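You operate a simulated robot arm through the tools that you are given. There is no shell and no other tool. Be economical: measure what you need, move in short steps, check, and stop when the job is done.

The job below is to be done with a simulated two-armed robot. You get a single attempt, and the scene is never put back.

Task
Press the pegs of the Form 59 barred lid home in the portal press.
Fine: start it by holding the dark and the grey button down together; end with the power off and the tray out, the lid in it.

The check looks at the end state, three seconds after you hand in, the way a careful person would. Anything else that was tipped, shoved, dropped, spilled or broken makes it a failure. Lids that push on must go on centred and level and be pressed home; caps that screw on are set level and turned clockwise until they are tight.

Robot
Two 7-joint arms with two-finger parallel grippers on one trunk, on a base that drives. Base frame: it is fixed to the floor where the robot stands at the start and does not move with it; the origin is under the middle of the robot, x ahead of it, y to its left, z up. Lengths are in cm, angles in rad, forces in N, time in s.
The left shoulder is at the start at [5, 16.1, 109.8], the right one opposite. With the tool pointing down near the work surface each hand reaches from about 20 to 68 cm from the robot's upright axis, wherever it stands, measured 20 degrees to its own side. Places, roughly: portal tray [150, 10, 80]; portal tray floor [150, 0, 80]; power button [130, -20, 80]. Payload 3.43 kg a hand.
Tool frame (each hand has its own): the origin (TCP) lies between the finger pads and is the grasp point; the fingertips stand 3 cm ahead of it; z points along the fingers, y is the line along which they close. The gripper opens to 9.4 cm. The fingers are 2.8 cm wide and 1 cm thick; the gripper's body (5 by 9.6 cm) begins 5.5 cm behind the TCP.
Orientation is that of the tool frame in the base frame, as a unit quaternion [x, y, z, w]. With the fingers straight down and closing along the base's y, the tool's x points along the base's -x, its y along +y and its z along -z.

Tools
- The arms move only by the tool servo_tool. It takes "left_moves", "right_moves" or both (then of equal length, played together; a hand with none holds still); each is a list of rows, each a list of 2 entries, a list of its own where there are three numbers: the shift along the tool's x, y, z in m, then the turn, a rotation vector about the tool's x, y, z in degrees. In form: [[[tx, ty, tz], [ax, ay, az]], ...]. A call has 1 to 12 rows; each row is the pose to reach, as a shift and turn from the pose commanded when the call began, along the tool's axes at that moment. "left_fingers" and "right_fingers" are, for a hand that has rows, the finger opening in m, from 0 to 0.094, set as the call begins (left out, the last holds). A row lasts 0.2 s, in which the tool goes at most 5 cm and 0.15 rad; a call with a longer step from one row to the next is refused whole, and so is a gripper value outside its range. A pose out of reach is approached as far as the arm can. The call stops where the force on the tool passes 40 N (or 10 N more than at its start, if that is more) or the arm is blocked; 0.2 s more then pass. The fingers move at their own pace (about 4.5 cm/s each) and stop on an object; they squeeze with about 44 N. The grip force told is the motor's: it shows also when the fingers shut on nothing. Time passes only in rows, and 0.2 s behind the last, so rows that repeat a pose let the fingers close. It gives the time, the measured TCP pose, the force on the tool (base axes), the opening and the grip force at its end, in the units of the frame above (readings bear some noise), with the torque about the TCP (base axes, N m) and any sound that the robot's microphone picked up, and new pictures: "views" is both (left out), scene, wrist or none (wrist: the cameras of the hands that moved).
- Cameras (640 x 400 px; columns grow to the right, rows downward): "scene" is now at [12.22, -2.99, 121.67]; the picture's right is [-0.34, -0.94, 0.00], its down [-0.58, 0.21, -0.79] and it looks along [0.74, -0.27, -0.61] (base axes); focal length 267 px, centre (320, 200). "left" rides on the left gripper at [7.6, -1.4, -10.2] in its tool frame; the picture's right is [0.18, 0.98, 0.00], its down [-0.75, 0.14, -0.64] and it looks along [-0.63, 0.12, 0.77] (tool axes); focal length 243 px, centre (320, 200). "right" rides on the right gripper at [7.6, 1.4, -10.3] in its tool frame; the picture's right is [-0.18, 0.98, 0.00], its down [-0.75, -0.14, -0.64] and it looks along [-0.63, -0.12, 0.77] (tool axes); focal length 243 px, centre (320, 200). There is no depth. A picture from a camera that has moved, and an enlarged one, comes with that camera's place and axes in the base frame and with its lens.
- raise_lower(by): slides the trunk up (or, below 0, down) by that many cm; the arms and the scene camera ride with it, the base frame stays. It gives what a move gives, with no picture.
- steer(legs): drives the robot by 1 to 6 legs, each [ahead, left, turn to the left] in cm, cm and rad, along the robot's own axes; the way and the turn of a leg run together, so that a leg with both is an arc; at most 150 cm and 3.142 rad a leg. The arms and the cameras ride along, it lands a little off, and it stops where it bumps. It gives what a move gives, and a new picture of the scene camera.
- pan_tilt(pan, tilt): turns the head with the scene camera to pan (to the left, within 1.396 rad either way) and tilt (down, from -0.506 to 1.204), counted from straight ahead of the robot. It gives what a move gives, and a new picture of the scene camera.
- inspect(camera, box): a new picture of the part [left, top, right, bottom] of that camera's present view, enlarged. The clock stands still meanwhile.
- close_job(): hands the job in; it is judged then, once.

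Go step by step. Nothing tells you exact positions but the pictures and the camera data: compare them with the known pose of the tool, close in by small moves and look again before you grip or let go. The budget is 120 turns and 260 pictures, counting those below and the enlarged ones. Unless the task says otherwise, let go and move clear before handing in, and close with one line.

The tools are called after "Emit:" as name(argument=value, ...) on one line, values as JSON. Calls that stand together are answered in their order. servo_tool: Moves the arms, as the interface text tells. Its arguments: {"type":"object","properties":{"left_moves":{"type":"array","items":{"type":"array"}},"left_fingers":{"type":"number"},"right_moves":{"type":"array","items":{"type":"array"}},"right_fingers":{"type":"number"},"views":{"type":"string","enum":["both","scene","wrist","none"]}},"required":[]} The other tools are called the same way: raise_lower (by) slides the trunk up or down; steer (legs) drives the base; pan_tilt (pan, tilt) turns the head that bears the scene camera; inspect (camera, box) takes an enlarged picture of a part of a camera's view; close_job () hands the job in.

At the start:

```text
time_s: 0.0
left_eef_pos: [47.03, 4.76, 101.62]
left_tcp_rot: [-0.001, 1.0, -0.001, 0.0]
left_wrist_force: [0.2, -1.1, 0.2]
left_torque: [0.01, -0.02, -0.02]
left_grip_width: 9.41
left_finger_force: 0.0
right_eef_pos: [40.41, -24.51, 100.84]
right_tcp_rot: [0.0, 1.0, 0.0, 0.0]
right_wrist_force: [0.2, 0.1, -0.4]
right_torque: [0.04, -0.01, -0.02]
right_grip_width: 9.4
right_finger_force: 0.0
trunk travel left (down, up): [-12.5, 14.2]
robot x, y, heading: [-0.12, 0.03, 0.001]
head pan, tilt: [-0.344, 0.661]
```

scene: 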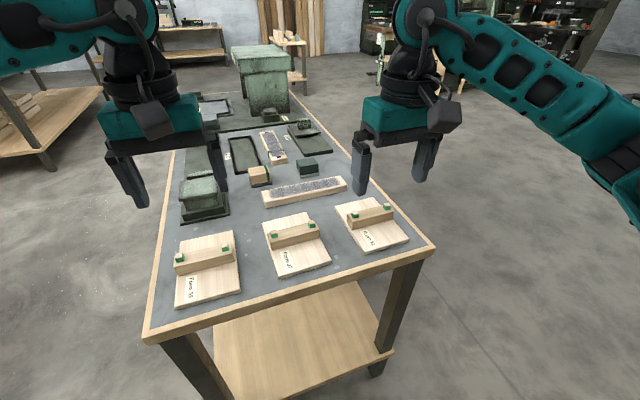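
right: 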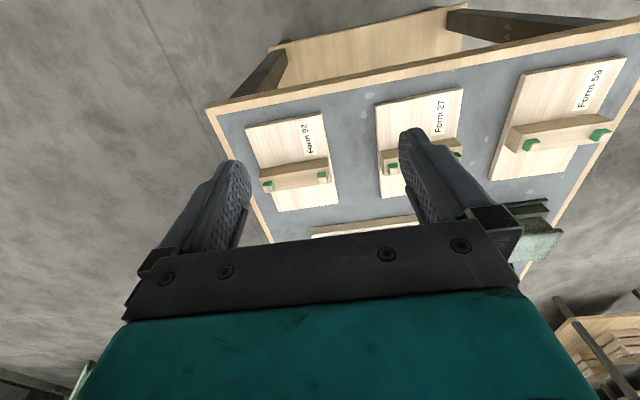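
left: 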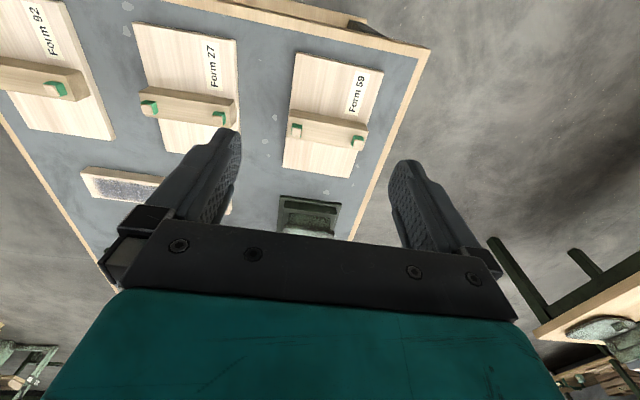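

I see three barred lids on a table; Form 59 seems to be the leftmost, with the portal press further back. I look closer at the lids and at the press.

Emit:
inspect(camera="scene", box=[140, 30, 360, 170])

Emit:
inspect(camera="scene", box=[140, 150, 420, 330])

Emit:
inspect(camera="left", box=[220, 20, 440, 240])

```text
2.86 times, centred on (250, 100) of scene
camera zoom: at [12.22, -2.99, 121.67], right [-0.34, -0.94, 0.0], down [-0.58, 0.21, -0.79], along [0.74, -0.27, -0.61], focal length 762 px, centre (520, 486)
```

zoom: 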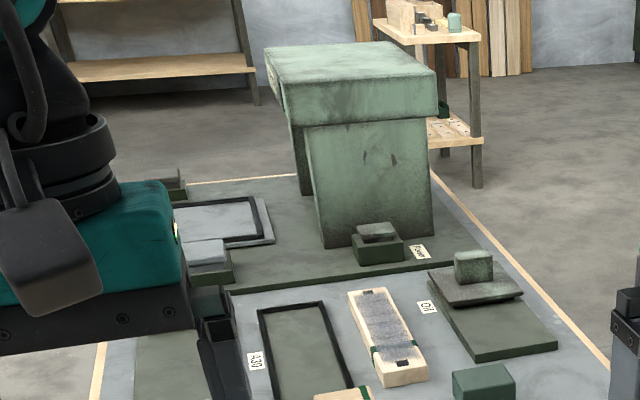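

```text
2.22 times, centred on (280, 240) of scene
camera zoom: at [12.22, -2.99, 121.67], right [-0.34, -0.94, 0.0], down [-0.58, 0.21, -0.79], along [0.74, -0.27, -0.61], focal length 593 px, centre (409, 111)
```

zoom: 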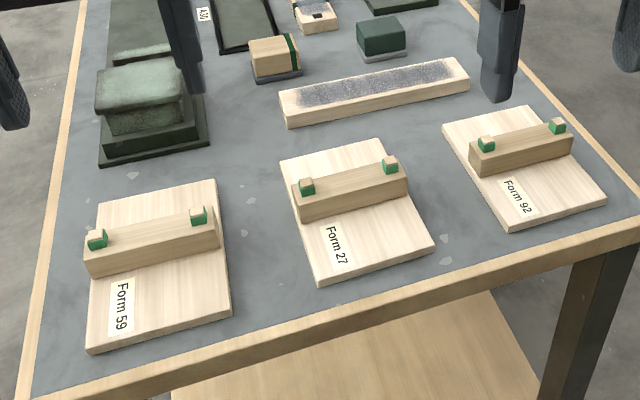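

```text
1.82 times, centred on (330, 130) of left
camera zoom: at [39.4, 3.36, 111.78], right [-0.19, 0.98, 0.0], down [0.75, 0.14, 0.64], along [0.63, 0.12, -0.77], focal length 441 px, centre (302, 327)
```

zoom: 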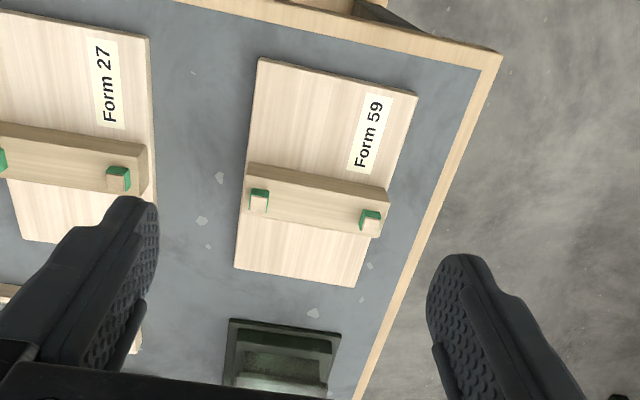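

Form 59 is the left lid, at about [54, 7], roughly 17 x 11 cm, bar along y. Before gripping I want to understand the press, so I point the head at it.

Emit:
pan_tilt(pan=0.05, tilt=0.35)

Emit:
inspect(camera="scene", box=[240, 110, 400, 210])

```text
time_s: 0.9
left_eef_pos: [46.99, 4.89, 101.54]
left_tcp_rot: [-0.001, 1.0, 0.0, 0.0]
left_wrist_force: [-0.5, -0.1, 0.5]
left_torque: [-0.02, 0.0, 0.0]
left_grip_width: 9.41
left_finger_force: 0.0
right_eef_pos: [40.4, -24.55, 100.92]
right_tcp_rot: [-0.001, 1.0, 0.0, 0.0]
right_wrist_force: [0.0, 0.4, -0.6]
right_torque: [0.02, 0.03, 0.02]
right_grip_width: 9.4
right_finger_force: 0.1
trunk travel left (down, up): [-12.5, 14.2]
robot x, y, heading: [0.02, 0.14, -0.0]
head pan, tilt: [0.051, 0.351]
camera scene: at [13.39, 0.39, 124.47], right [0.05, -1.0, 0.0], down [-0.34, -0.02, -0.94], along [0.94, 0.05, -0.34], focal length 267 px, centre (320, 200)
```

scene: 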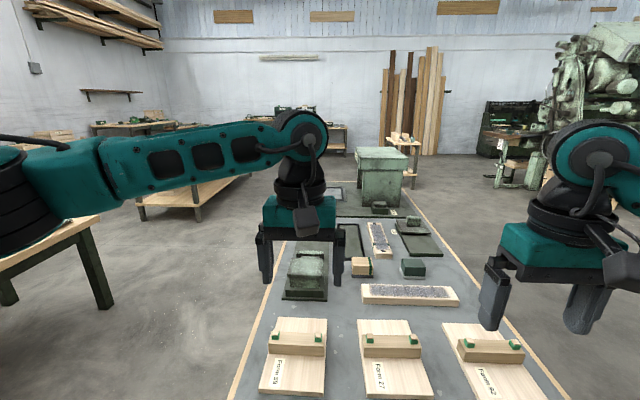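

```text
4.00 times, centred on (320, 160) of scene
camera zoom: at [13.39, 0.39, 124.47], right [0.05, -1.0, 0.0], down [-0.34, -0.02, -0.94], along [0.94, 0.05, -0.34], focal length 1067 px, centre (320, 360)
```

zoom: 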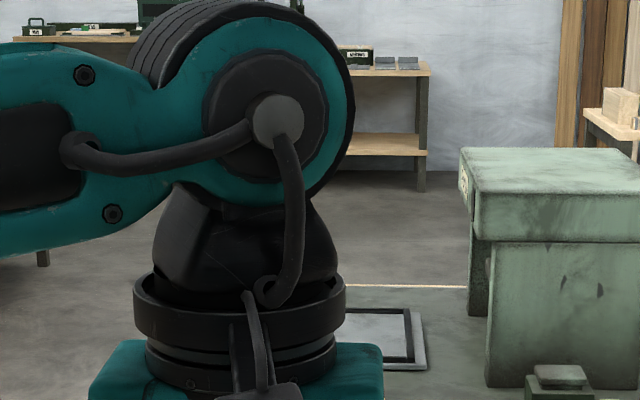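

The press portal opens sideways, with its tray out on the left side of the table near [156, 5], and start buttons either side (about [134, 3] and [175, 8]). I now bring the left hand above the Form 59 bar, turned to close along x.

Emit:
servo_tool(left_moves=[[[-0.007, 0.002, 0.004], [0, 0, 8.2]], [[-0.014, 0.004, 0.008], [0, 0, 16.4]], [[-0.021, 0.006, 0.012], [0, 0, 24.6]], [[-0.028, 0.008, 0.016], [0, 0, 32.8]], [[-0.035, 0.01, 0.02], [0, 0, 41]], [[-0.042, 0.012, 0.024], [0, 0, 49.2]], [[-0.049, 0.014, 0.028], [0, 0, 57.4]], [[-0.056, 0.016, 0.032], [0, 0, 65.6]], [[-0.063, 0.018, 0.036], [0, 0, 73.8]], [[-0.07, 0.019, 0.04], [0, 0, 82]], [[-0.07, 0.019, 0.05], [0, 0, 90]], [[-0.07, 0.019, 0.05], [0, 0, 90]]], left_fingers=0.09, views="wrist")

Emit:
pan_tilt(pan=0.05, tilt=0.8)

```text
time_s: 3.5
left_eef_pos: [36.09, 5.79, 98.71]
left_tcp_rot: [0.65, 0.76, 0.009, 0.01]
left_wrist_force: [-0.7, 0.2, -0.6]
left_torque: [-0.02, 0.02, 0.02]
left_grip_width: 9.0
left_finger_force: 0.1
left hand out of reach, approached as far as the arm can: row 7, 8, 9, 10, 11, 12
right_eef_pos: [40.5, -24.44, 100.88]
right_tcp_rot: [0.0, 1.0, 0.0, 0.0]
right_wrist_force: [0.0, 0.3, 0.6]
right_torque: [-0.01, 0.0, 0.04]
right_grip_width: 9.41
right_finger_force: 0.0
trunk travel left (down, up): [-12.5, 14.2]
robot x, y, heading: [-0.06, 0.02, -0.006]
head pan, tilt: [0.051, 0.351]
camera left: at [33.2, 13.12, 108.94], right [0.94, 0.34, 0.03], down [0.24, -0.72, 0.65], along [0.24, -0.6, -0.76], focal length 243 px, centre (320, 200)
```

left: 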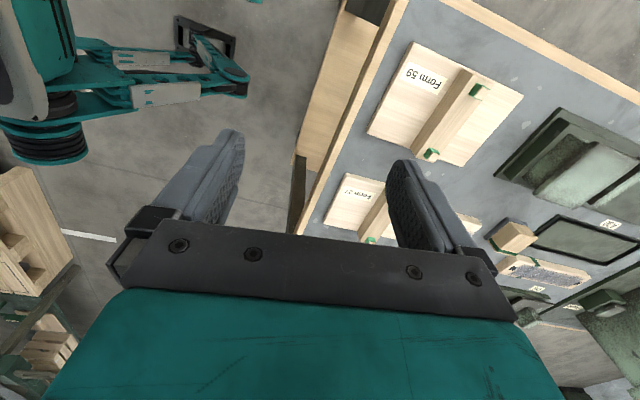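

```text
time_s: 4.4
left_eef_pos: [36.1, 5.82, 98.74]
left_tcp_rot: [0.65, 0.76, 0.008, 0.01]
left_wrist_force: [-0.3, -0.8, -0.5]
left_torque: [0.01, 0.03, 0.02]
left_grip_width: 8.98
left_finger_force: 0.1
right_eef_pos: [40.4, -24.45, 100.91]
right_tcp_rot: [0.0, 1.0, 0.001, 0.0]
right_wrist_force: [-0.6, -0.6, 0.5]
right_torque: [-0.04, -0.03, 0.0]
right_grip_width: 9.41
right_finger_force: 0.1
trunk travel left (down, up): [-12.5, 14.2]
robot x, y, heading: [-0.2, 0.43, -0.003]
head pan, tilt: [0.051, 0.799]
camera scene: at [12.15, 0.34, 120.52], right [0.05, -1.0, 0.0], down [-0.72, -0.04, -0.7], along [0.7, 0.04, -0.72], focal length 267 px, centre (320, 200)
```

scene: 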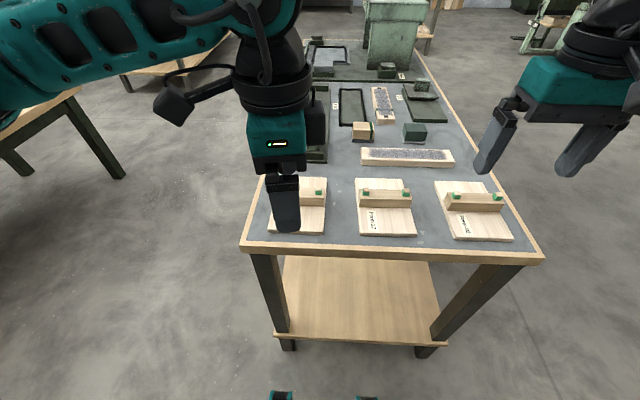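

The left arm reached a limit at that turn and distance. I drive a bit closer and to the right so that the lid lies in the middle of the left hand's range.

Emit:
steer(legs=[[9, -12, 0]])

Emit:
servo_tool(left_moves=[[[0, 0, 0], [0, 0, 0]], [[0, 0, 0], [0, 0, 0]]], views="wrist")

```text
time_s: 5.7
left_eef_pos: [45.4, -6.2, 98.77]
left_tcp_rot: [0.65, 0.76, 0.009, 0.01]
left_wrist_force: [0.3, -0.4, -1.3]
left_torque: [-0.01, 0.0, 0.04]
left_grip_width: 8.98
left_finger_force: 0.0
right_eef_pos: [49.71, -36.45, 100.9]
right_tcp_rot: [0.0, 1.0, 0.0, -0.001]
right_wrist_force: [-0.6, -0.1, 0.1]
right_torque: [0.02, 0.02, -0.01]
right_grip_width: 9.38
right_finger_force: 0.1
trunk travel left (down, up): [-12.5, 14.2]
robot x, y, heading: [8.71, -11.65, 0.0]
head pan, tilt: [0.051, 0.799]
camera scene: at [21.39, -11.6, 120.51], right [0.05, -1.0, 0.0], down [-0.72, -0.04, -0.7], along [0.7, 0.04, -0.72], focal length 267 px, centre (320, 200)
```

scene: 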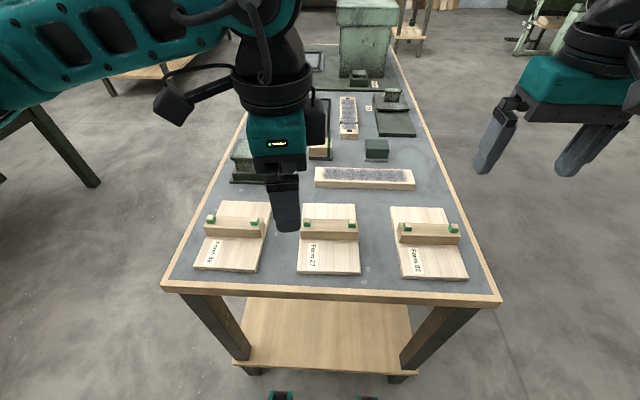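

```text
time_s: 6.3
left_eef_pos: [45.34, -6.13, 98.7]
left_tcp_rot: [0.65, 0.76, 0.009, 0.01]
left_wrist_force: [0.5, 0.1, -0.2]
left_torque: [-0.02, -0.03, 0.0]
left_grip_width: 9.03
left_finger_force: 0.0
right_eef_pos: [49.6, -36.34, 100.81]
right_tcp_rot: [-0.001, 1.0, 0.0, 0.0]
right_wrist_force: [0.5, 0.7, 0.2]
right_torque: [0.0, -0.05, 0.0]
right_grip_width: 9.41
right_finger_force: 0.1
trunk travel left (down, up): [-12.5, 14.2]
robot x, y, heading: [9.27, -11.68, 0.003]
head pan, tilt: [0.051, 0.799]
camera left: at [42.43, 1.15, 108.97], right [0.94, 0.34, 0.03], down [0.24, -0.72, 0.65], along [0.24, -0.6, -0.76], focal length 243 px, centre (320, 200)
```

left: 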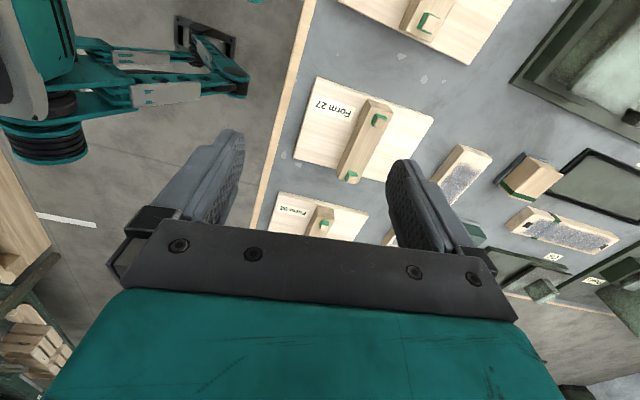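

After driving, the lid is at about [54.5, 7.3], slightly turned (about +3°). I move the left hand over the bar, staying high.

Emit:
servo_tool(left_moves=[[[0.029, 0.027, 0.01], [0, 0, 1.5]], [[0.058, 0.054, 0.02], [0, 0, 3]], [[0.087, 0.081, 0.03], [0, 0, 4]], [[0.117, 0.109, 0.04], [0, 0, 5]], [[0.117, 0.109, 0.04], [0, 0, 5]]])

```text
time_s: 7.5
left_eef_pos: [41.58, -1.93, 96.92]
left_tcp_rot: [0.67, 0.742, -0.003, 0.007]
left_wrist_force: [0.3, 0.4, 0.4]
left_torque: [0.01, 0.02, 0.01]
left_grip_width: 9.0
left_finger_force: 0.1
left hand out of reach, approached as far as the arm can: row 1, 2, 3, 4, 5
right_eef_pos: [49.67, -36.41, 100.75]
right_tcp_rot: [0.001, 1.0, 0.0, 0.0]
right_wrist_force: [0.3, -0.2, 0.9]
right_torque: [-0.02, 0.01, -0.01]
right_grip_width: 9.39
right_finger_force: 0.1
trunk travel left (down, up): [-12.5, 14.2]
robot x, y, heading: [8.96, -11.82, -0.005]
head pan, tilt: [0.051, 0.799]
camera scene: at [21.37, -11.61, 120.51], right [0.05, -1.0, 0.0], down [-0.72, -0.04, -0.7], along [0.7, 0.03, -0.72], focal length 267 px, centre (320, 200)
camera left: at [39.25, 5.65, 107.03], right [0.96, 0.28, 0.0], down [0.21, -0.73, 0.65], along [0.19, -0.63, -0.76], focal length 243 px, centre (320, 200)
```

scene: 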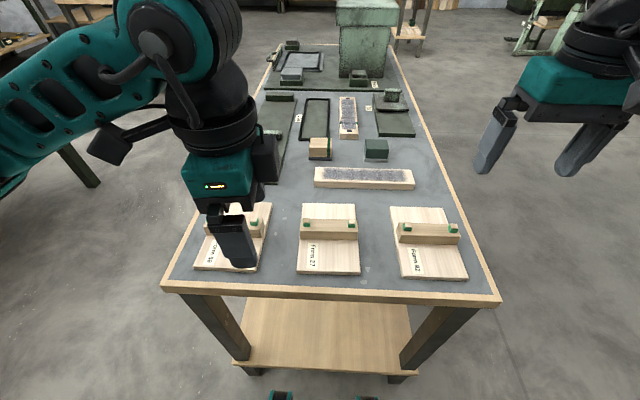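
left: 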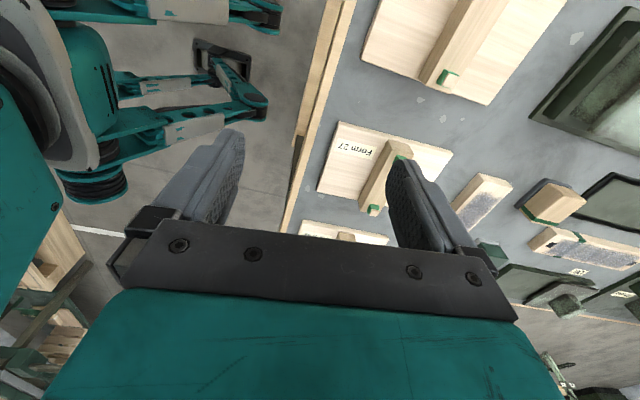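

That turning direction runs into a wrist limit. I unwind and turn the other way, keeping height.

Emit:
servo_tool(left_moves=[[[0, 0, 0], [0, 0, -8.5]], [[0, 0, 0], [0, 0, -17]], [[0.01, 0.017, 0], [0, 0, -25.5]], [[0.02, 0.034, 0], [0, 0, -34]], [[0.03, 0.051, 0], [0, 0, -42.5]], [[0.04, 0.068, 0], [0, 0, -51]], [[0.05, 0.085, 0], [0, 0, -59.5]], [[0.06, 0.102, 0], [0, 0, -68]], [[0.07, 0.119, 0], [0, 0, -76.5]], [[0.078, 0.136, 0], [0, 0, -85]], [[0.078, 0.136, 0], [0, 0, -93.5]], [[0.078, 0.136, 0], [0, 0, -102]]], views="none")

```text
time_s: 10.1
left_eef_pos: [54.37, 7.16, 97.12]
left_tcp_rot: [-0.14, 0.99, -0.002, 0.014]
left_wrist_force: [0.5, 0.3, -0.6]
left_torque: [-0.03, -0.02, -0.02]
left_grip_width: 8.98
left_finger_force: 0.0
right_eef_pos: [49.59, -36.34, 101.03]
right_tcp_rot: [-0.001, 1.0, -0.001, 0.0]
right_wrist_force: [-0.6, 0.4, 0.5]
right_torque: [-0.01, 0.01, 0.01]
right_grip_width: 9.42
right_finger_force: 0.1
trunk travel left (down, up): [-12.5, 14.2]
robot x, y, heading: [9.3, -11.87, -0.001]
head pan, tilt: [0.051, 0.799]
```

Emit:
servo_tool(left_moves=[[[0, 0, 0], [0, 0, -8.5]], [[0, 0, 0], [0, 0, -17]], [[0, 0, 0], [0, 0, -25.5]], [[0, 0, 0], [0, 0, -34]], [[0, 0, 0], [0, 0, -42.5]], [[0, 0, 0], [0, 0, -51]], [[0, 0, 0], [0, 0, -59.5]], [[0, 0, 0], [0, 0, -68]], [[0, 0, 0], [0, 0, -76.5]], [[0, 0, 0], [0, 0, -76.5]]])

```text
time_s: 12.3
left_eef_pos: [54.32, 7.22, 97.37]
left_tcp_rot: [0.724, -0.69, 0.01, -0.01]
left_wrist_force: [-0.2, -1.4, -0.3]
left_torque: [0.02, -0.03, 0.01]
left_grip_width: 9.0
left_finger_force: 0.1
right_eef_pos: [49.56, -36.39, 100.82]
right_tcp_rot: [0.001, 1.0, 0.0, 0.0]
right_wrist_force: [-0.1, 0.2, -0.3]
right_torque: [-0.01, -0.03, -0.03]
right_grip_width: 9.37
right_finger_force: 0.0
trunk travel left (down, up): [-12.5, 14.2]
robot x, y, heading: [8.85, -11.73, 0.0]
head pan, tilt: [0.051, 0.799]
camera scene: at [21.36, -11.56, 120.51], right [0.05, -1.0, 0.0], down [-0.72, -0.04, -0.7], along [0.7, 0.04, -0.72], focal length 267 px, centre (320, 200)
camera left: at [55.84, -0.28, 107.62], right [-0.97, -0.23, -0.03], down [-0.19, 0.75, 0.64], along [-0.13, 0.63, -0.77], focal length 243 px, centre (320, 200)
```

scene: 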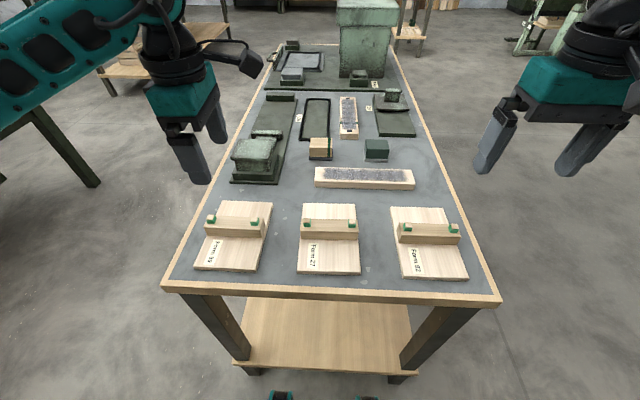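
left: 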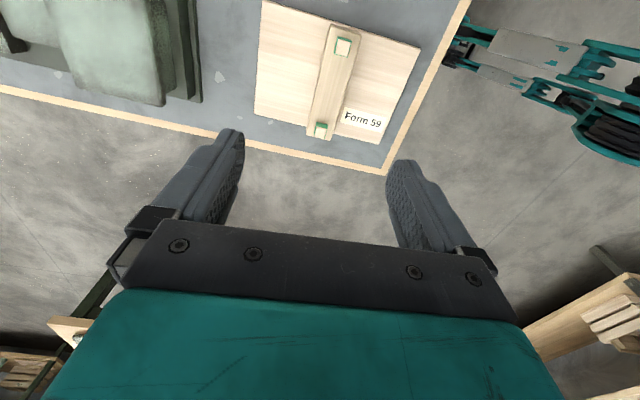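

Emit:
inspect(camera="scene", box=[180, 190, 300, 280])

Emit:
inspect(camera="left", box=[230, 0, 430, 180])

Emit:
inspect(camera="scene", box=[240, 0, 440, 130])

```text
4.44 times, centred on (240, 235) of scene
camera zoom: at [21.36, -11.56, 120.51], right [0.05, -1.0, 0.0], down [-0.72, -0.04, -0.7], along [0.7, 0.04, -0.72], focal length 1185 px, centre (676, 44)
```

zoom: 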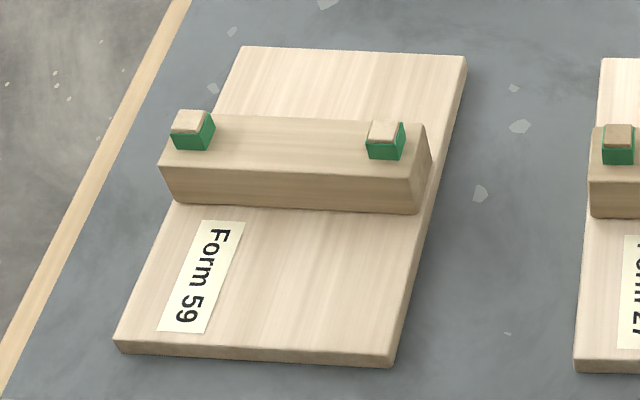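

```text
2.22 times, centred on (330, 90) of left
camera zoom: at [55.84, -0.28, 107.62], right [-0.97, -0.23, -0.03], down [-0.19, 0.75, 0.64], along [-0.13, 0.63, -0.77], focal length 539 px, centre (298, 444)
```

zoom: 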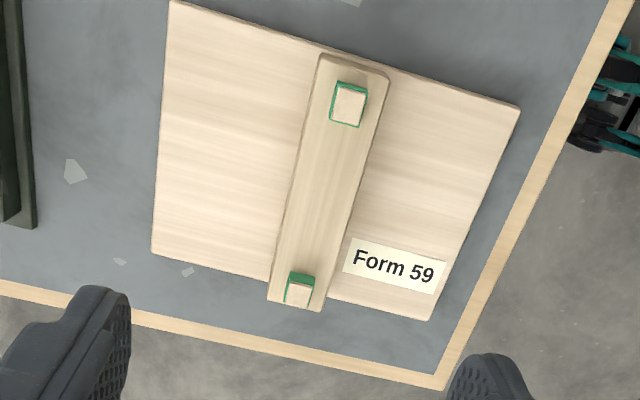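

```text
3.08 times, centred on (340, 65) of scene
camera zoom: at [21.36, -11.56, 120.51], right [0.05, -1.0, 0.0], down [-0.72, -0.04, -0.7], along [0.7, 0.04, -0.72], focal length 821 px, centre (258, 615)
```

zoom: 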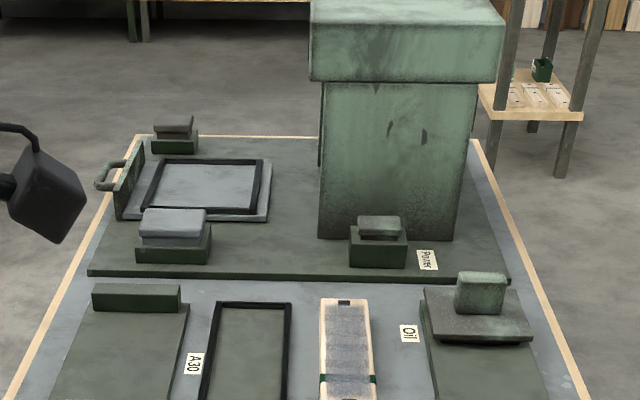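

The bar is at x 52.2–55.1, centred at [53.6, 6.95], top z ≈ 80.2, with free length between pegs. I straighten the tool, centre it and come down half way.

Emit:
servo_tool(left_moves=[[[0.0012, 0.005, 0.03], [-0.8, 0, 1.4]], [[0.0024, 0.0095, 0.06], [-1.6, 0, 2.8]], [[0.0024, 0.0095, 0.09], [-1.6, 0, 2.8]], [[0.0024, 0.0095, 0.09], [-1.6, 0, 2.8]]], left_fingers=0.075)

```text
time_s: 13.3
left_eef_pos: [53.71, 7.05, 88.29]
left_tcp_rot: [-0.706, 0.709, 0.0, 0.001]
left_wrist_force: [0.0, 0.3, -0.8]
left_torque: [0.0, 0.02, 0.07]
left_grip_width: 7.51
left_finger_force: 0.1
right_eef_pos: [49.73, -36.33, 100.89]
right_tcp_rot: [-0.001, 1.0, 0.0, 0.0]
right_wrist_force: [0.1, 0.0, 0.2]
right_torque: [-0.01, -0.03, -0.01]
right_grip_width: 9.4
right_finger_force: 0.0
trunk travel left (down, up): [-12.5, 14.2]
robot x, y, heading: [9.47, -12.17, 0.002]
head pan, tilt: [0.051, 0.799]
camera scene: at [21.36, -11.56, 120.51], right [0.05, -1.0, 0.0], down [-0.72, -0.04, -0.7], along [0.7, 0.04, -0.72], focal length 267 px, centre (320, 200)
camera left: at [55.09, -0.63, 98.47], right [-0.98, -0.18, 0.0], down [-0.14, 0.75, 0.64], along [-0.12, 0.63, -0.77], focal length 243 px, centre (320, 200)
```

scene: 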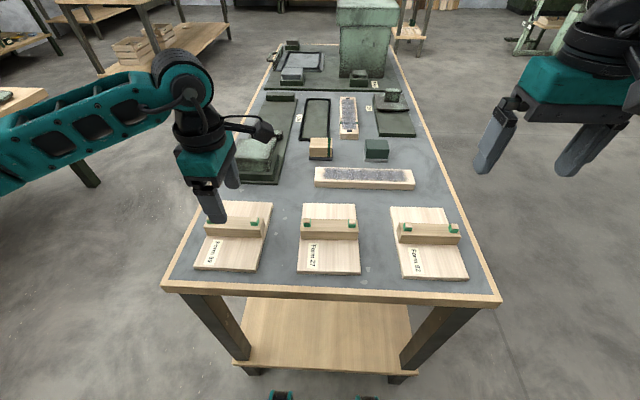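
left: 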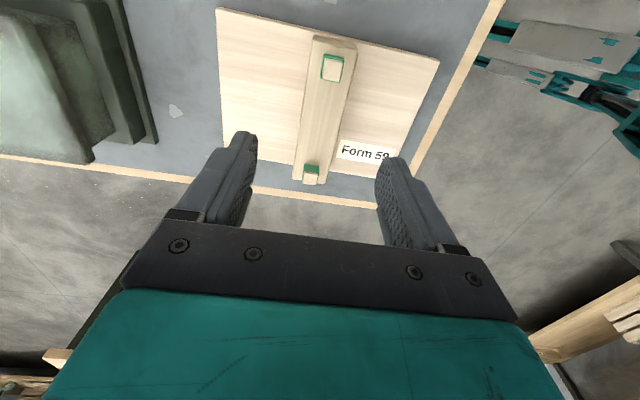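

The wrist camera agrees (pegs at x≈53.65, y≈2.7 and 10.8). I go down to the grasp height.

Emit:
servo_tool(left_moves=[[[0.0015, 0, 0.03], [0, 0, 0]], [[0.0015, 0, 0.055], [0, 0, 0]], [[0.0015, 0, 0.072], [0, 0, 0]], [[0.0015, 0, 0.072], [0, 0, 0]]], left_fingers=0.075)

Emit:
inspect(camera="scene", box=[180, 190, 300, 280])

```text
time_s: 14.3
left_eef_pos: [53.51, 6.94, 81.08]
left_tcp_rot: [-0.705, 0.709, -0.001, 0.001]
left_wrist_force: [-1.2, 0.2, -0.2]
left_torque: [0.0, 0.01, 0.03]
left_grip_width: 7.5
left_finger_force: 0.1
right_eef_pos: [49.59, -36.39, 100.82]
right_tcp_rot: [-0.001, 1.0, 0.0, 0.0]
right_wrist_force: [-0.2, -0.4, -0.5]
right_torque: [0.01, 0.01, -0.02]
right_grip_width: 9.4
right_finger_force: 0.0
trunk travel left (down, up): [-12.5, 14.2]
robot x, y, heading: [9.12, -11.76, -0.0]
head pan, tilt: [0.051, 0.799]
camera scene: at [21.36, -11.56, 120.51], right [0.05, -1.0, 0.0], down [-0.72, -0.04, -0.7], along [0.7, 0.04, -0.72], focal length 267 px, centre (320, 200)
camera left: at [54.88, -0.64, 91.38], right [-0.98, -0.18, 0.0], down [-0.14, 0.75, 0.64], along [-0.12, 0.63, -0.77], focal length 243 px, centre (320, 200)
```

scene: 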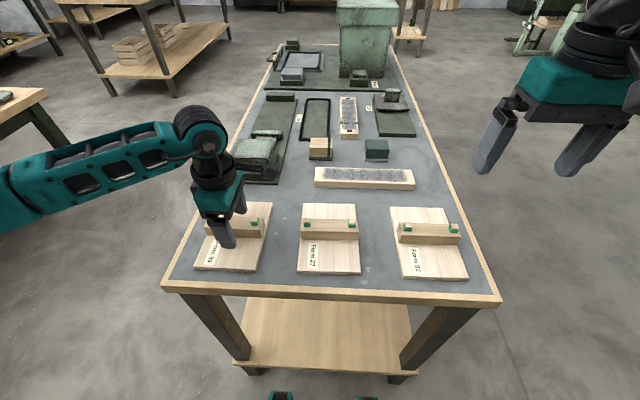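
left: 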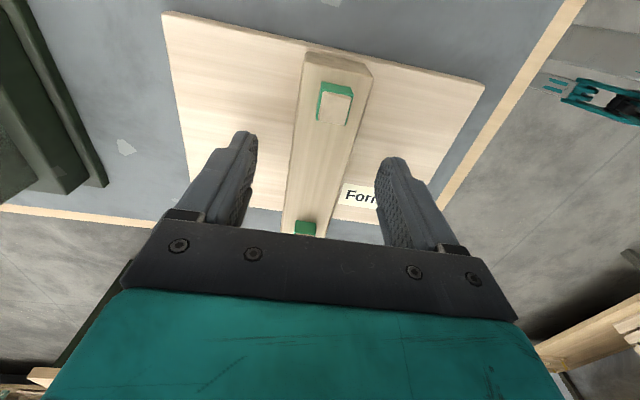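

```text
4.44 times, centred on (240, 235) of scene
camera zoom: at [21.36, -11.56, 120.51], right [0.05, -1.0, 0.0], down [-0.72, -0.04, -0.7], along [0.7, 0.04, -0.72], focal length 1185 px, centre (676, 44)
```

zoom: 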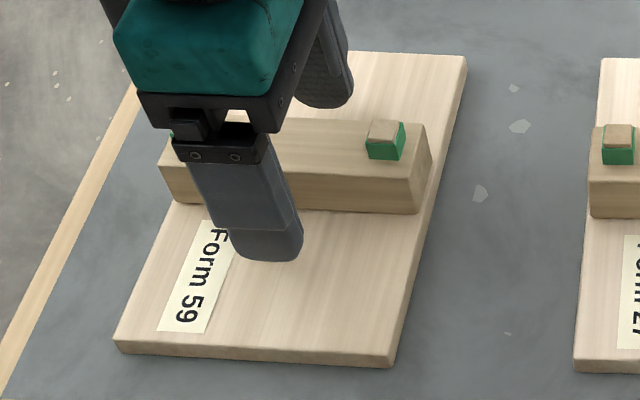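

Emit:
servo_tool(left_moves=[[[0, 0, 0], [0, 0, 0]], [[0, 0, 0], [0, 0, 0]], [[0, 0, 0], [0, 0, 0]], [[0, 0, 0], [0, 0, 0]], [[0, 0, 0], [0, 0, 0]], [[0, 0, -0.01], [0, 0, 0]], [[0, 0, -0.03], [0, 0, 0]], [[0, 0, -0.06], [0, 0, 0]], [[0, 0, -0.1], [0, 0, 0]], [[0, 0, -0.14], [0, 0, 0]], [[0, 0, -0.14], [0, 0, 0]]], left_fingers=0.01)

```text
time_s: 16.7
left_eef_pos: [53.77, 6.94, 95.11]
left_tcp_rot: [-0.705, 0.709, 0.001, -0.001]
left_wrist_force: [0.0, 0.0, -2.3]
left_torque: [0.0, 0.0, 0.04]
left_grip_width: 3.11
left_finger_force: 44.1
right_eef_pos: [49.62, -36.39, 100.87]
right_tcp_rot: [0.0, 1.0, 0.0, 0.0]
right_wrist_force: [-0.6, -0.9, -0.1]
right_torque: [0.01, -0.01, 0.0]
right_grip_width: 9.43
right_finger_force: 0.2
trunk travel left (down, up): [-12.5, 14.2]
robot x, y, heading: [9.29, -12.03, 0.003]
head pan, tilt: [0.051, 0.799]
camera scene: at [21.37, -11.55, 120.51], right [0.05, -1.0, 0.0], down [-0.72, -0.04, -0.7], along [0.7, 0.04, -0.72], focal length 267 px, centre (320, 200)
camera left: at [55.13, -0.63, 105.35], right [-0.98, -0.18, 0.0], down [-0.14, 0.75, 0.64], along [-0.12, 0.63, -0.77], focal length 243 px, centre (320, 200)
```

scene: 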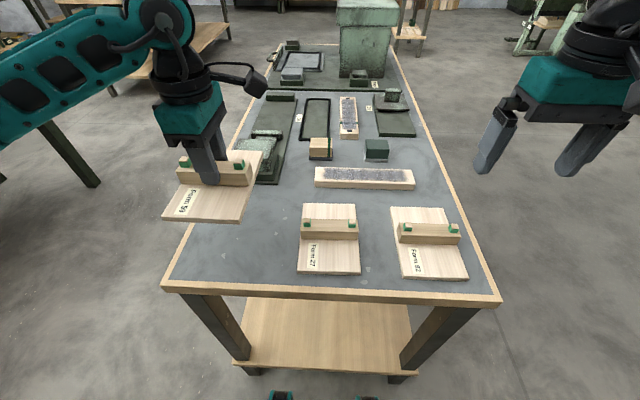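
left: 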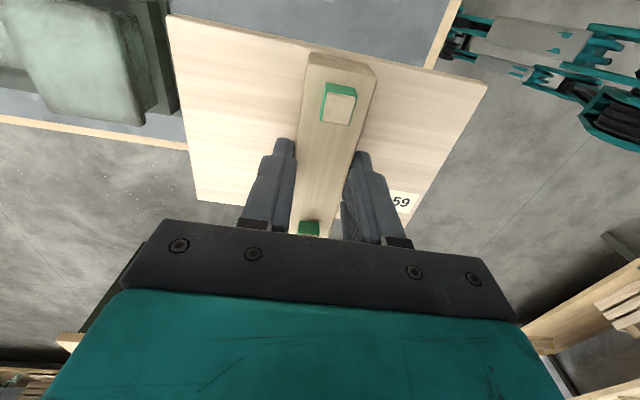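

The lid is held (3.1 cm). I raise it more, turn the wrist back to its natural angle and retract a little before driving.

Emit:
servo_tool(left_moves=[[[0, 0, -0.02], [0, 0, 0]], [[0, 0, -0.04], [0, 0, 8.2]], [[0, 0, -0.06], [0, 0, 16.4]], [[0, 0.01, -0.06], [0, 0, 24.6]], [[0, 0.02, -0.06], [0, 0, 32.8]], [[0, 0.03, -0.06], [0, 0, 41]], [[0, 0.04, -0.06], [0, 0, 49.2]], [[0, 0.05, -0.06], [0, 0, 57.4]], [[0, 0.06, -0.06], [0, 0, 65.6]], [[0, 0.07, -0.06], [0, 0, 73.8]], [[0, 0.07, -0.06], [0, 0, 82]], [[0, 0.07, -0.06], [0, 0, 90]]], views="none")

Emit:
pan_tilt(pan=0.8, tilt=0.45)

```text
time_s: 19.3
left_eef_pos: [46.71, 6.86, 101.11]
left_tcp_rot: [0.003, 1.0, 0.001, -0.001]
left_wrist_force: [0.9, 0.2, -1.4]
left_torque: [-0.03, 0.01, 0.01]
left_grip_width: 3.14
left_finger_force: 44.2
right_eef_pos: [49.68, -36.36, 100.82]
right_tcp_rot: [0.0, 1.0, 0.0, 0.0]
right_wrist_force: [-0.5, 0.3, 0.8]
right_torque: [0.03, -0.03, 0.01]
right_grip_width: 9.42
right_finger_force: 0.0
trunk travel left (down, up): [-12.5, 14.2]
robot x, y, heading: [9.0, -11.82, -0.0]
head pan, tilt: [0.051, 0.799]
```

```text
time_s: 20.4
left_eef_pos: [46.54, 6.88, 101.12]
left_tcp_rot: [0.001, 1.0, 0.0, -0.001]
left_wrist_force: [-0.6, -0.3, -1.9]
left_torque: [0.0, -0.01, -0.02]
left_grip_width: 3.14
left_finger_force: 44.0
right_eef_pos: [49.6, -36.31, 100.85]
right_tcp_rot: [0.0, 1.0, 0.0, 0.0]
right_wrist_force: [0.4, 0.4, 0.3]
right_torque: [-0.01, 0.0, -0.02]
right_grip_width: 9.41
right_finger_force: 0.0
trunk travel left (down, up): [-12.5, 14.2]
robot x, y, heading: [9.48, -11.43, -0.002]
head pan, tilt: [0.799, 0.45]
camera scene: at [19.73, -5.38, 123.55], right [0.72, -0.7, 0.0], down [-0.3, -0.31, -0.9], along [0.63, 0.64, -0.44], focal length 267 px, centre (320, 200)
```

scene: 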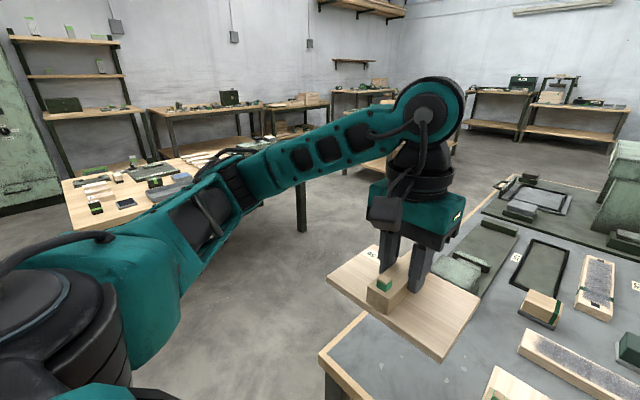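

The corridor on the left side of the table is clear (side bench from y ≈ 90). I back off, go left and drive along the table.

Emit:
steer(legs=[[-8, 0, 0], [0, 66, 0], [100, 0, 0]])

Emit:
pan_tilt(pan=-0.7, tilt=0.6)

```text
time_s: 29.6
left_eef_pos: [138.94, 73.43, 101.01]
left_tcp_rot: [0.008, 1.0, 0.0, -0.001]
left_wrist_force: [-0.5, 1.0, -1.8]
left_torque: [-0.02, -0.05, 0.0]
left_grip_width: 3.12
left_finger_force: 44.2
right_eef_pos: [141.31, 30.13, 100.82]
right_tcp_rot: [0.007, 1.0, 0.0, 0.0]
right_wrist_force: [-0.4, 0.8, -0.3]
right_torque: [0.0, -0.02, 0.01]
right_grip_width: 9.39
right_finger_force: 0.0
trunk travel left (down, up): [-12.5, 14.2]
robot x, y, heading: [101.1, 55.06, -0.015]
head pan, tilt: [0.799, 0.45]
camera scene: at [111.83, 61.62, 123.55], right [0.71, -0.71, 0.0], down [-0.31, -0.31, -0.9], along [0.64, 0.64, -0.44], focal length 267 px, centre (320, 200)
```

scene: 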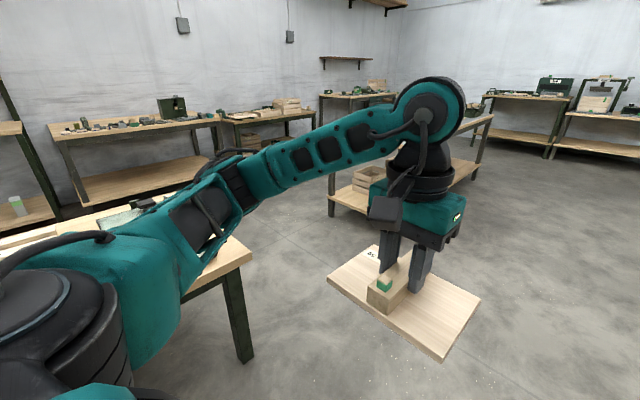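

```text
time_s: 31.2
left_eef_pos: [138.82, 73.54, 100.98]
left_tcp_rot: [0.009, 1.0, 0.0, -0.001]
left_wrist_force: [0.2, 0.6, -1.9]
left_torque: [0.02, -0.04, 0.0]
left_grip_width: 3.13
left_finger_force: 44.1
right_eef_pos: [141.41, 30.25, 100.86]
right_tcp_rot: [0.007, 1.0, 0.0, 0.0]
right_wrist_force: [0.2, 0.6, 0.0]
right_torque: [-0.02, 0.0, -0.01]
right_grip_width: 9.39
right_finger_force: 0.0
trunk travel left (down, up): [-12.5, 14.2]
robot x, y, heading: [101.03, 55.14, -0.012]
head pan, tilt: [-0.7, 0.6]
camera scene: at [112.0, 49.34, 122.2], right [-0.65, -0.76, 0.0], down [-0.43, 0.37, -0.83], along [0.62, -0.54, -0.56], focal length 267 px, centre (320, 200)
```

scene: 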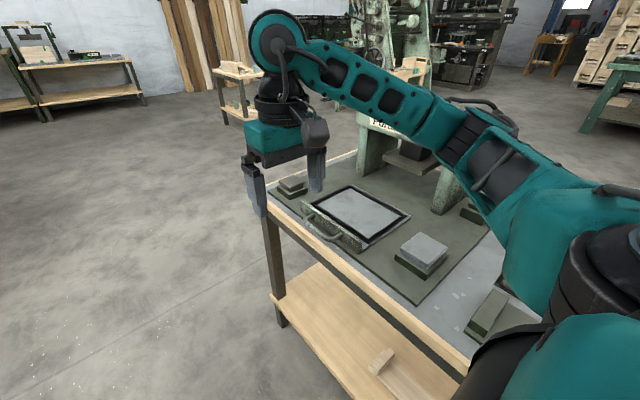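

The press tray with its handle faces this side. I drive on and turn to face the press.

Emit:
steer(legs=[[47, 0, 0], [0, 0, -1.56]])

Emit:
pan_tilt(pan=0, tilt=0.7)

```text
time_s: 37.7
left_eef_pos: [168.57, 18.31, 100.98]
left_tcp_rot: [0.69, 0.724, 0.001, -0.001]
left_wrist_force: [-0.1, 0.7, -1.2]
left_torque: [-0.02, 0.02, 0.02]
left_grip_width: 3.14
left_finger_force: 43.6
right_eef_pos: [125.37, 12.76, 100.78]
right_tcp_rot: [0.688, 0.726, 0.0, 0.0]
right_wrist_force: [0.4, -0.3, 0.1]
right_torque: [-0.01, 0.0, 0.02]
right_grip_width: 9.39
right_finger_force: 0.1
trunk travel left (down, up): [-12.5, 14.2]
robot x, y, heading: [147.75, 54.51, -1.515]
head pan, tilt: [-0.7, 0.6]
camera scene: at [142.65, 43.42, 122.2], right [-0.8, 0.6, 0.0], down [0.34, 0.45, -0.83], along [-0.5, -0.66, -0.56], focal length 267 px, centre (320, 200)
```

scene: 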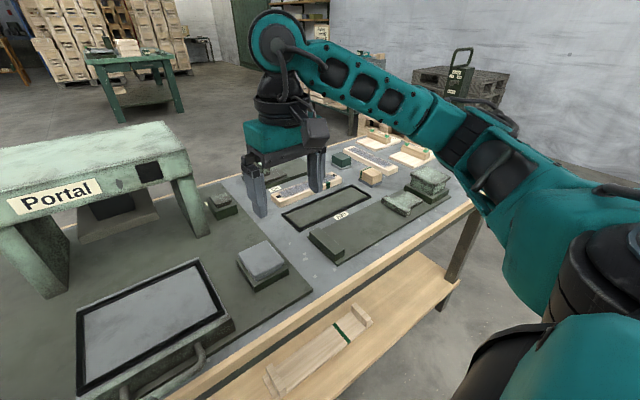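

```text
time_s: 38.7
left_eef_pos: [168.53, 18.21, 101.08]
left_tcp_rot: [0.69, 0.724, 0.0, -0.001]
left_wrist_force: [1.1, 0.3, -1.4]
left_torque: [0.02, 0.01, -0.03]
left_grip_width: 3.13
left_finger_force: 44.0
right_eef_pos: [125.39, 12.77, 100.8]
right_tcp_rot: [0.688, 0.726, 0.0, 0.0]
right_wrist_force: [0.0, 0.6, -0.4]
right_torque: [0.0, -0.03, -0.02]
right_grip_width: 9.38
right_finger_force: 0.0
trunk travel left (down, up): [-12.5, 14.2]
robot x, y, heading: [147.43, 54.39, -1.514]
head pan, tilt: [0.0, 0.7]
camera scene: at [148.43, 41.99, 121.34], right [-1.0, -0.05, 0.0], down [-0.03, 0.64, -0.76], along [0.04, -0.76, -0.64], focal length 267 px, centre (320, 200)
```

scene: 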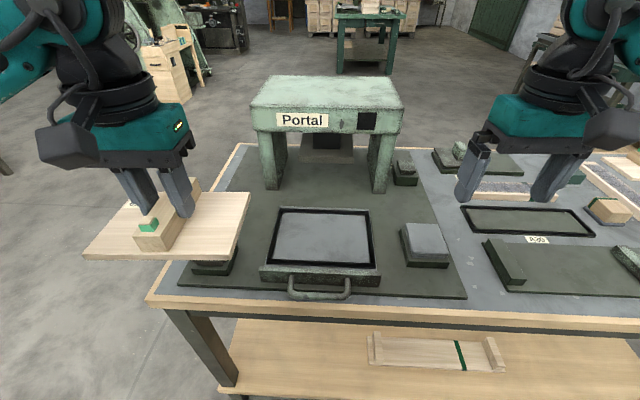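

Clear view of the press: tray out, black indicator, buttons on both sides. I straighten the heading and measure the tray.

Emit:
steer(legs=[[0, 0, -0.056]])

Emit:
inspect(camera="scene", box=[160, 180, 480, 380])

Emit:
inspect(camera="scene", box=[220, 60, 480, 220])

```text
time_s: 39.6
left_eef_pos: [166.34, 17.12, 101.06]
left_tcp_rot: [0.71, 0.704, 0.001, -0.001]
left_wrist_force: [-0.8, -1.0, -1.8]
left_torque: [-0.02, -0.02, -0.01]
left_grip_width: 3.16
left_finger_force: 44.2
right_eef_pos: [123.12, 14.1, 100.9]
right_tcp_rot: [0.708, 0.706, -0.001, -0.001]
right_wrist_force: [0.4, 0.0, 0.0]
right_torque: [0.02, -0.02, 0.0]
right_grip_width: 9.39
right_finger_force: 0.2
trunk travel left (down, up): [-12.5, 14.2]
robot x, y, heading: [147.63, 54.95, -1.576]
head pan, tilt: [0.0, 0.7]
camera scene: at [147.71, 41.97, 121.34], right [-1.0, 0.0, 0.0], down [0.0, 0.64, -0.76], along [0.0, -0.76, -0.64], focal length 267 px, centre (320, 200)
```

scene: 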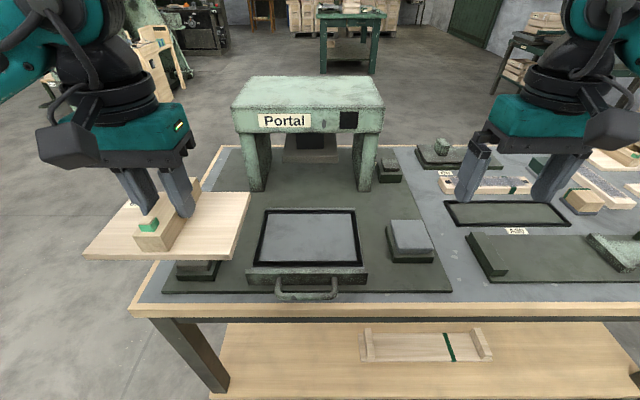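

```text
2.00 times, centred on (320, 280) of scene
camera zoom: at [147.71, 41.97, 121.34], right [-1.0, 0.0, 0.0], down [0.0, 0.64, -0.76], along [0.0, -0.76, -0.64], focal length 533 px, centre (320, 40)
```

zoom: 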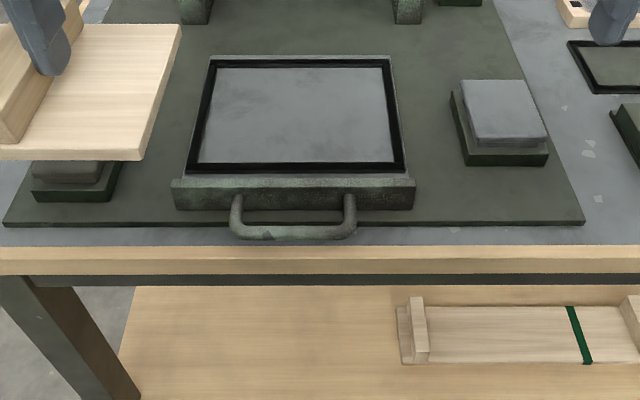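

```text
2.46 times, centred on (350, 140) of scene
camera zoom: at [147.71, 41.97, 121.34], right [-1.0, 0.0, 0.0], down [0.0, 0.64, -0.76], along [0.0, -0.76, -0.64], focal length 656 px, centre (246, 348)
```

zoom: 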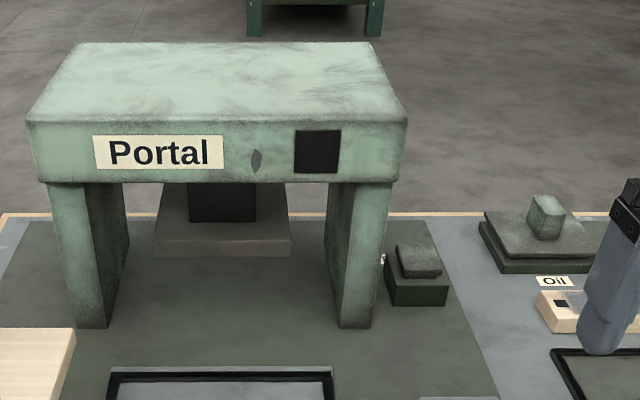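

Tray floor: about x 140.4–160, y −4.5–9.4, centre [150.2, 2.4]; the lid's long side already lies along x. I carry it above the tray.

Emit:
servo_tool(left_moves=[[[-0.03, -0.032, 0], [0, 0, 0]], [[-0.06, -0.065, 0], [0, 0, 0]], [[-0.09, -0.097, 0], [0, 0, 0]], [[-0.12, -0.13, 0.02], [0, 0, 0]], [[-0.148, -0.16, 0.04], [0, 0, 0]], [[-0.148, -0.16, 0.06], [0, 0, 0]], [[-0.148, -0.16, 0.06], [0, 0, 0]]])

Emit:
inspect(camera="scene", box=[160, 180, 480, 380])

```text
time_s: 41.2
left_eef_pos: [150.23, 2.69, 95.1]
left_tcp_rot: [0.71, 0.704, 0.001, 0.0]
left_wrist_force: [0.2, 0.1, -2.3]
left_torque: [-0.02, -0.01, 0.01]
left_grip_width: 3.16
left_finger_force: 44.2
right_eef_pos: [123.17, 14.2, 100.78]
right_tcp_rot: [0.708, 0.707, 0.001, 0.0]
right_wrist_force: [0.6, 0.1, 0.1]
right_torque: [0.0, 0.01, 0.0]
right_grip_width: 9.39
right_finger_force: 0.0
trunk travel left (down, up): [-12.5, 14.2]
robot x, y, heading: [147.46, 54.24, -1.574]
head pan, tilt: [0.0, 0.7]
camera scene: at [147.72, 41.97, 121.34], right [-1.0, 0.0, 0.0], down [0.0, 0.64, -0.76], along [0.0, -0.76, -0.64], focal length 267 px, centre (320, 200)
camera left: at [148.87, 10.3, 105.44], right [0.98, 0.18, 0.0], down [0.14, -0.76, 0.64], along [0.11, -0.63, -0.77], focal length 243 px, centre (320, 200)
```

scene: 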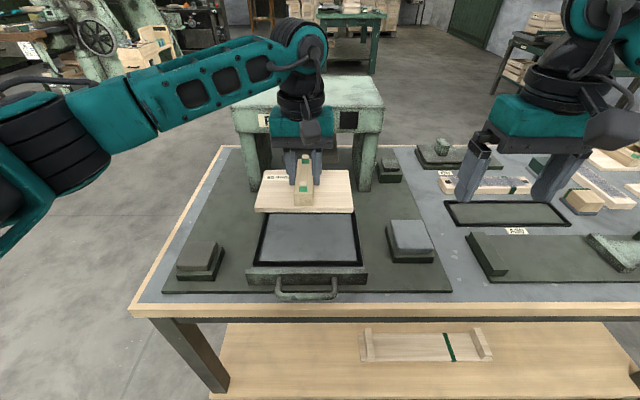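
left: 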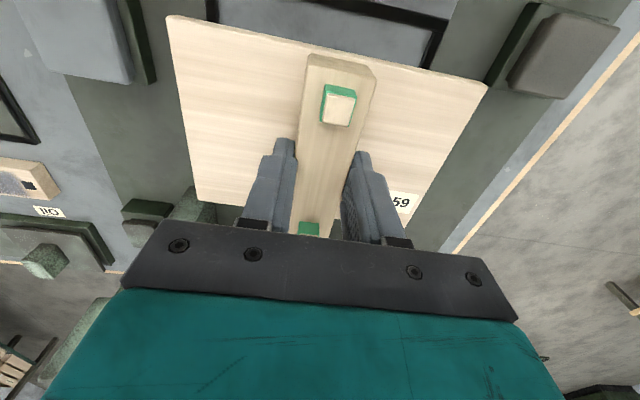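

```text
2.00 times, centred on (320, 280) of scene
camera zoom: at [147.72, 41.97, 121.34], right [-1.0, 0.0, 0.0], down [0.0, 0.64, -0.76], along [0.0, -0.76, -0.64], focal length 533 px, centre (320, 40)
```

zoom: 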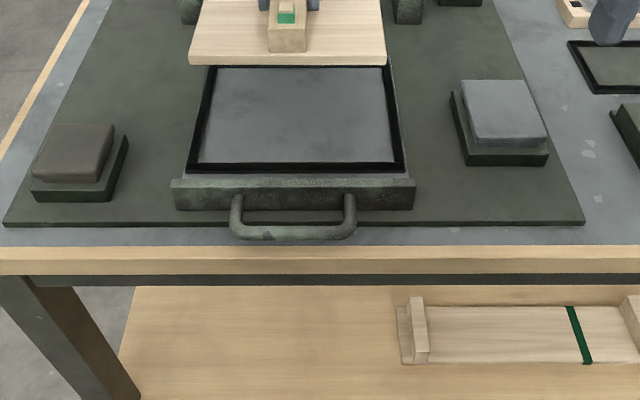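

The lid hangs nearly square over the tray (about 1° off). I correct that and lower it close to the floor.

Emit:
servo_tool(left_moves=[[[-0.002, -0.002, 0.03], [0, 0, 1]], [[-0.002, -0.002, 0.06], [0, 0, 1]], [[-0.002, -0.002, 0.09], [0, 0, 1]], [[-0.002, -0.002, 0.105], [0, 0, 1]], [[-0.002, -0.002, 0.105], [0, 0, 1]]])

Emit:
inspect(camera="scene", box=[220, 180, 420, 305])

```text
time_s: 42.4
left_eef_pos: [150.05, 2.18, 84.74]
left_tcp_rot: [0.715, 0.699, 0.0, 0.0]
left_wrist_force: [-0.4, -0.4, -2.3]
left_torque: [0.01, 0.01, 0.02]
left_grip_width: 3.14
left_finger_force: 44.0
right_eef_pos: [123.07, 14.15, 100.82]
right_tcp_rot: [0.707, 0.707, 0.0, 0.0]
right_wrist_force: [-0.2, -0.2, 1.0]
right_torque: [0.02, -0.01, 0.01]
right_grip_width: 9.41
right_finger_force: 0.0
trunk travel left (down, up): [-12.5, 14.2]
robot x, y, heading: [147.47, 54.75, -1.57]
head pan, tilt: [0.0, 0.7]
camera scene: at [147.72, 41.97, 121.34], right [-1.0, 0.0, 0.0], down [0.0, 0.64, -0.76], along [0.0, -0.76, -0.64], focal length 267 px, centre (320, 200)
camera left: at [148.89, 9.91, 94.89], right [0.99, 0.16, 0.0], down [0.12, -0.76, 0.64], along [0.1, -0.63, -0.77], focal length 243 px, centre (320, 200)
```

scene: 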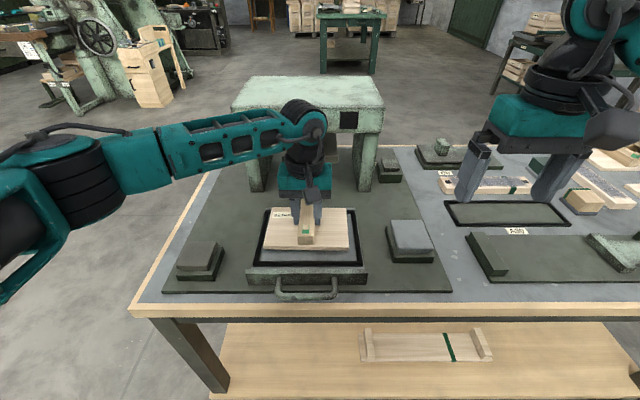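
left: 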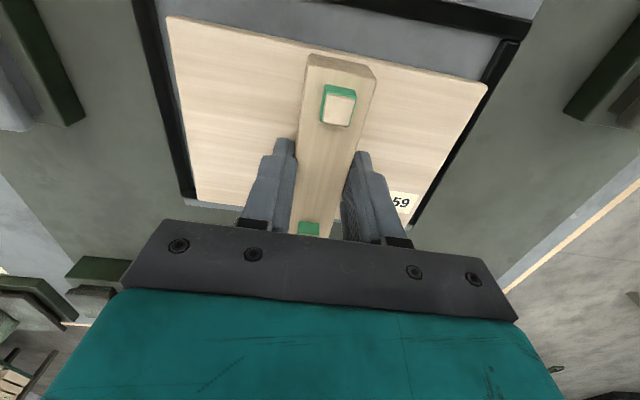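

```text
3.20 times, centred on (320, 242) of scene
camera zoom: at [147.72, 41.97, 121.34], right [-1.0, 0.0, 0.0], down [0.0, 0.64, -0.76], along [0.0, -0.76, -0.64], focal length 853 px, centre (320, 64)
```

zoom: 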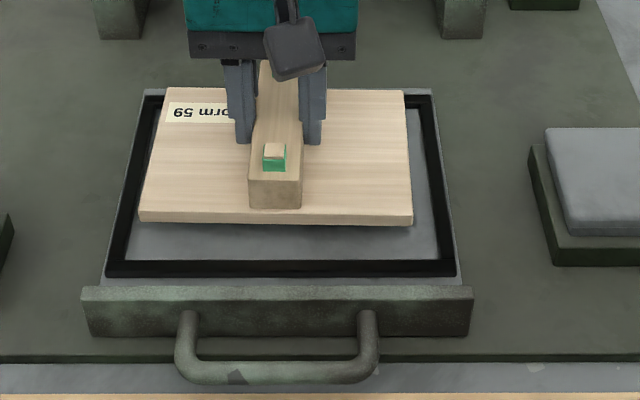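

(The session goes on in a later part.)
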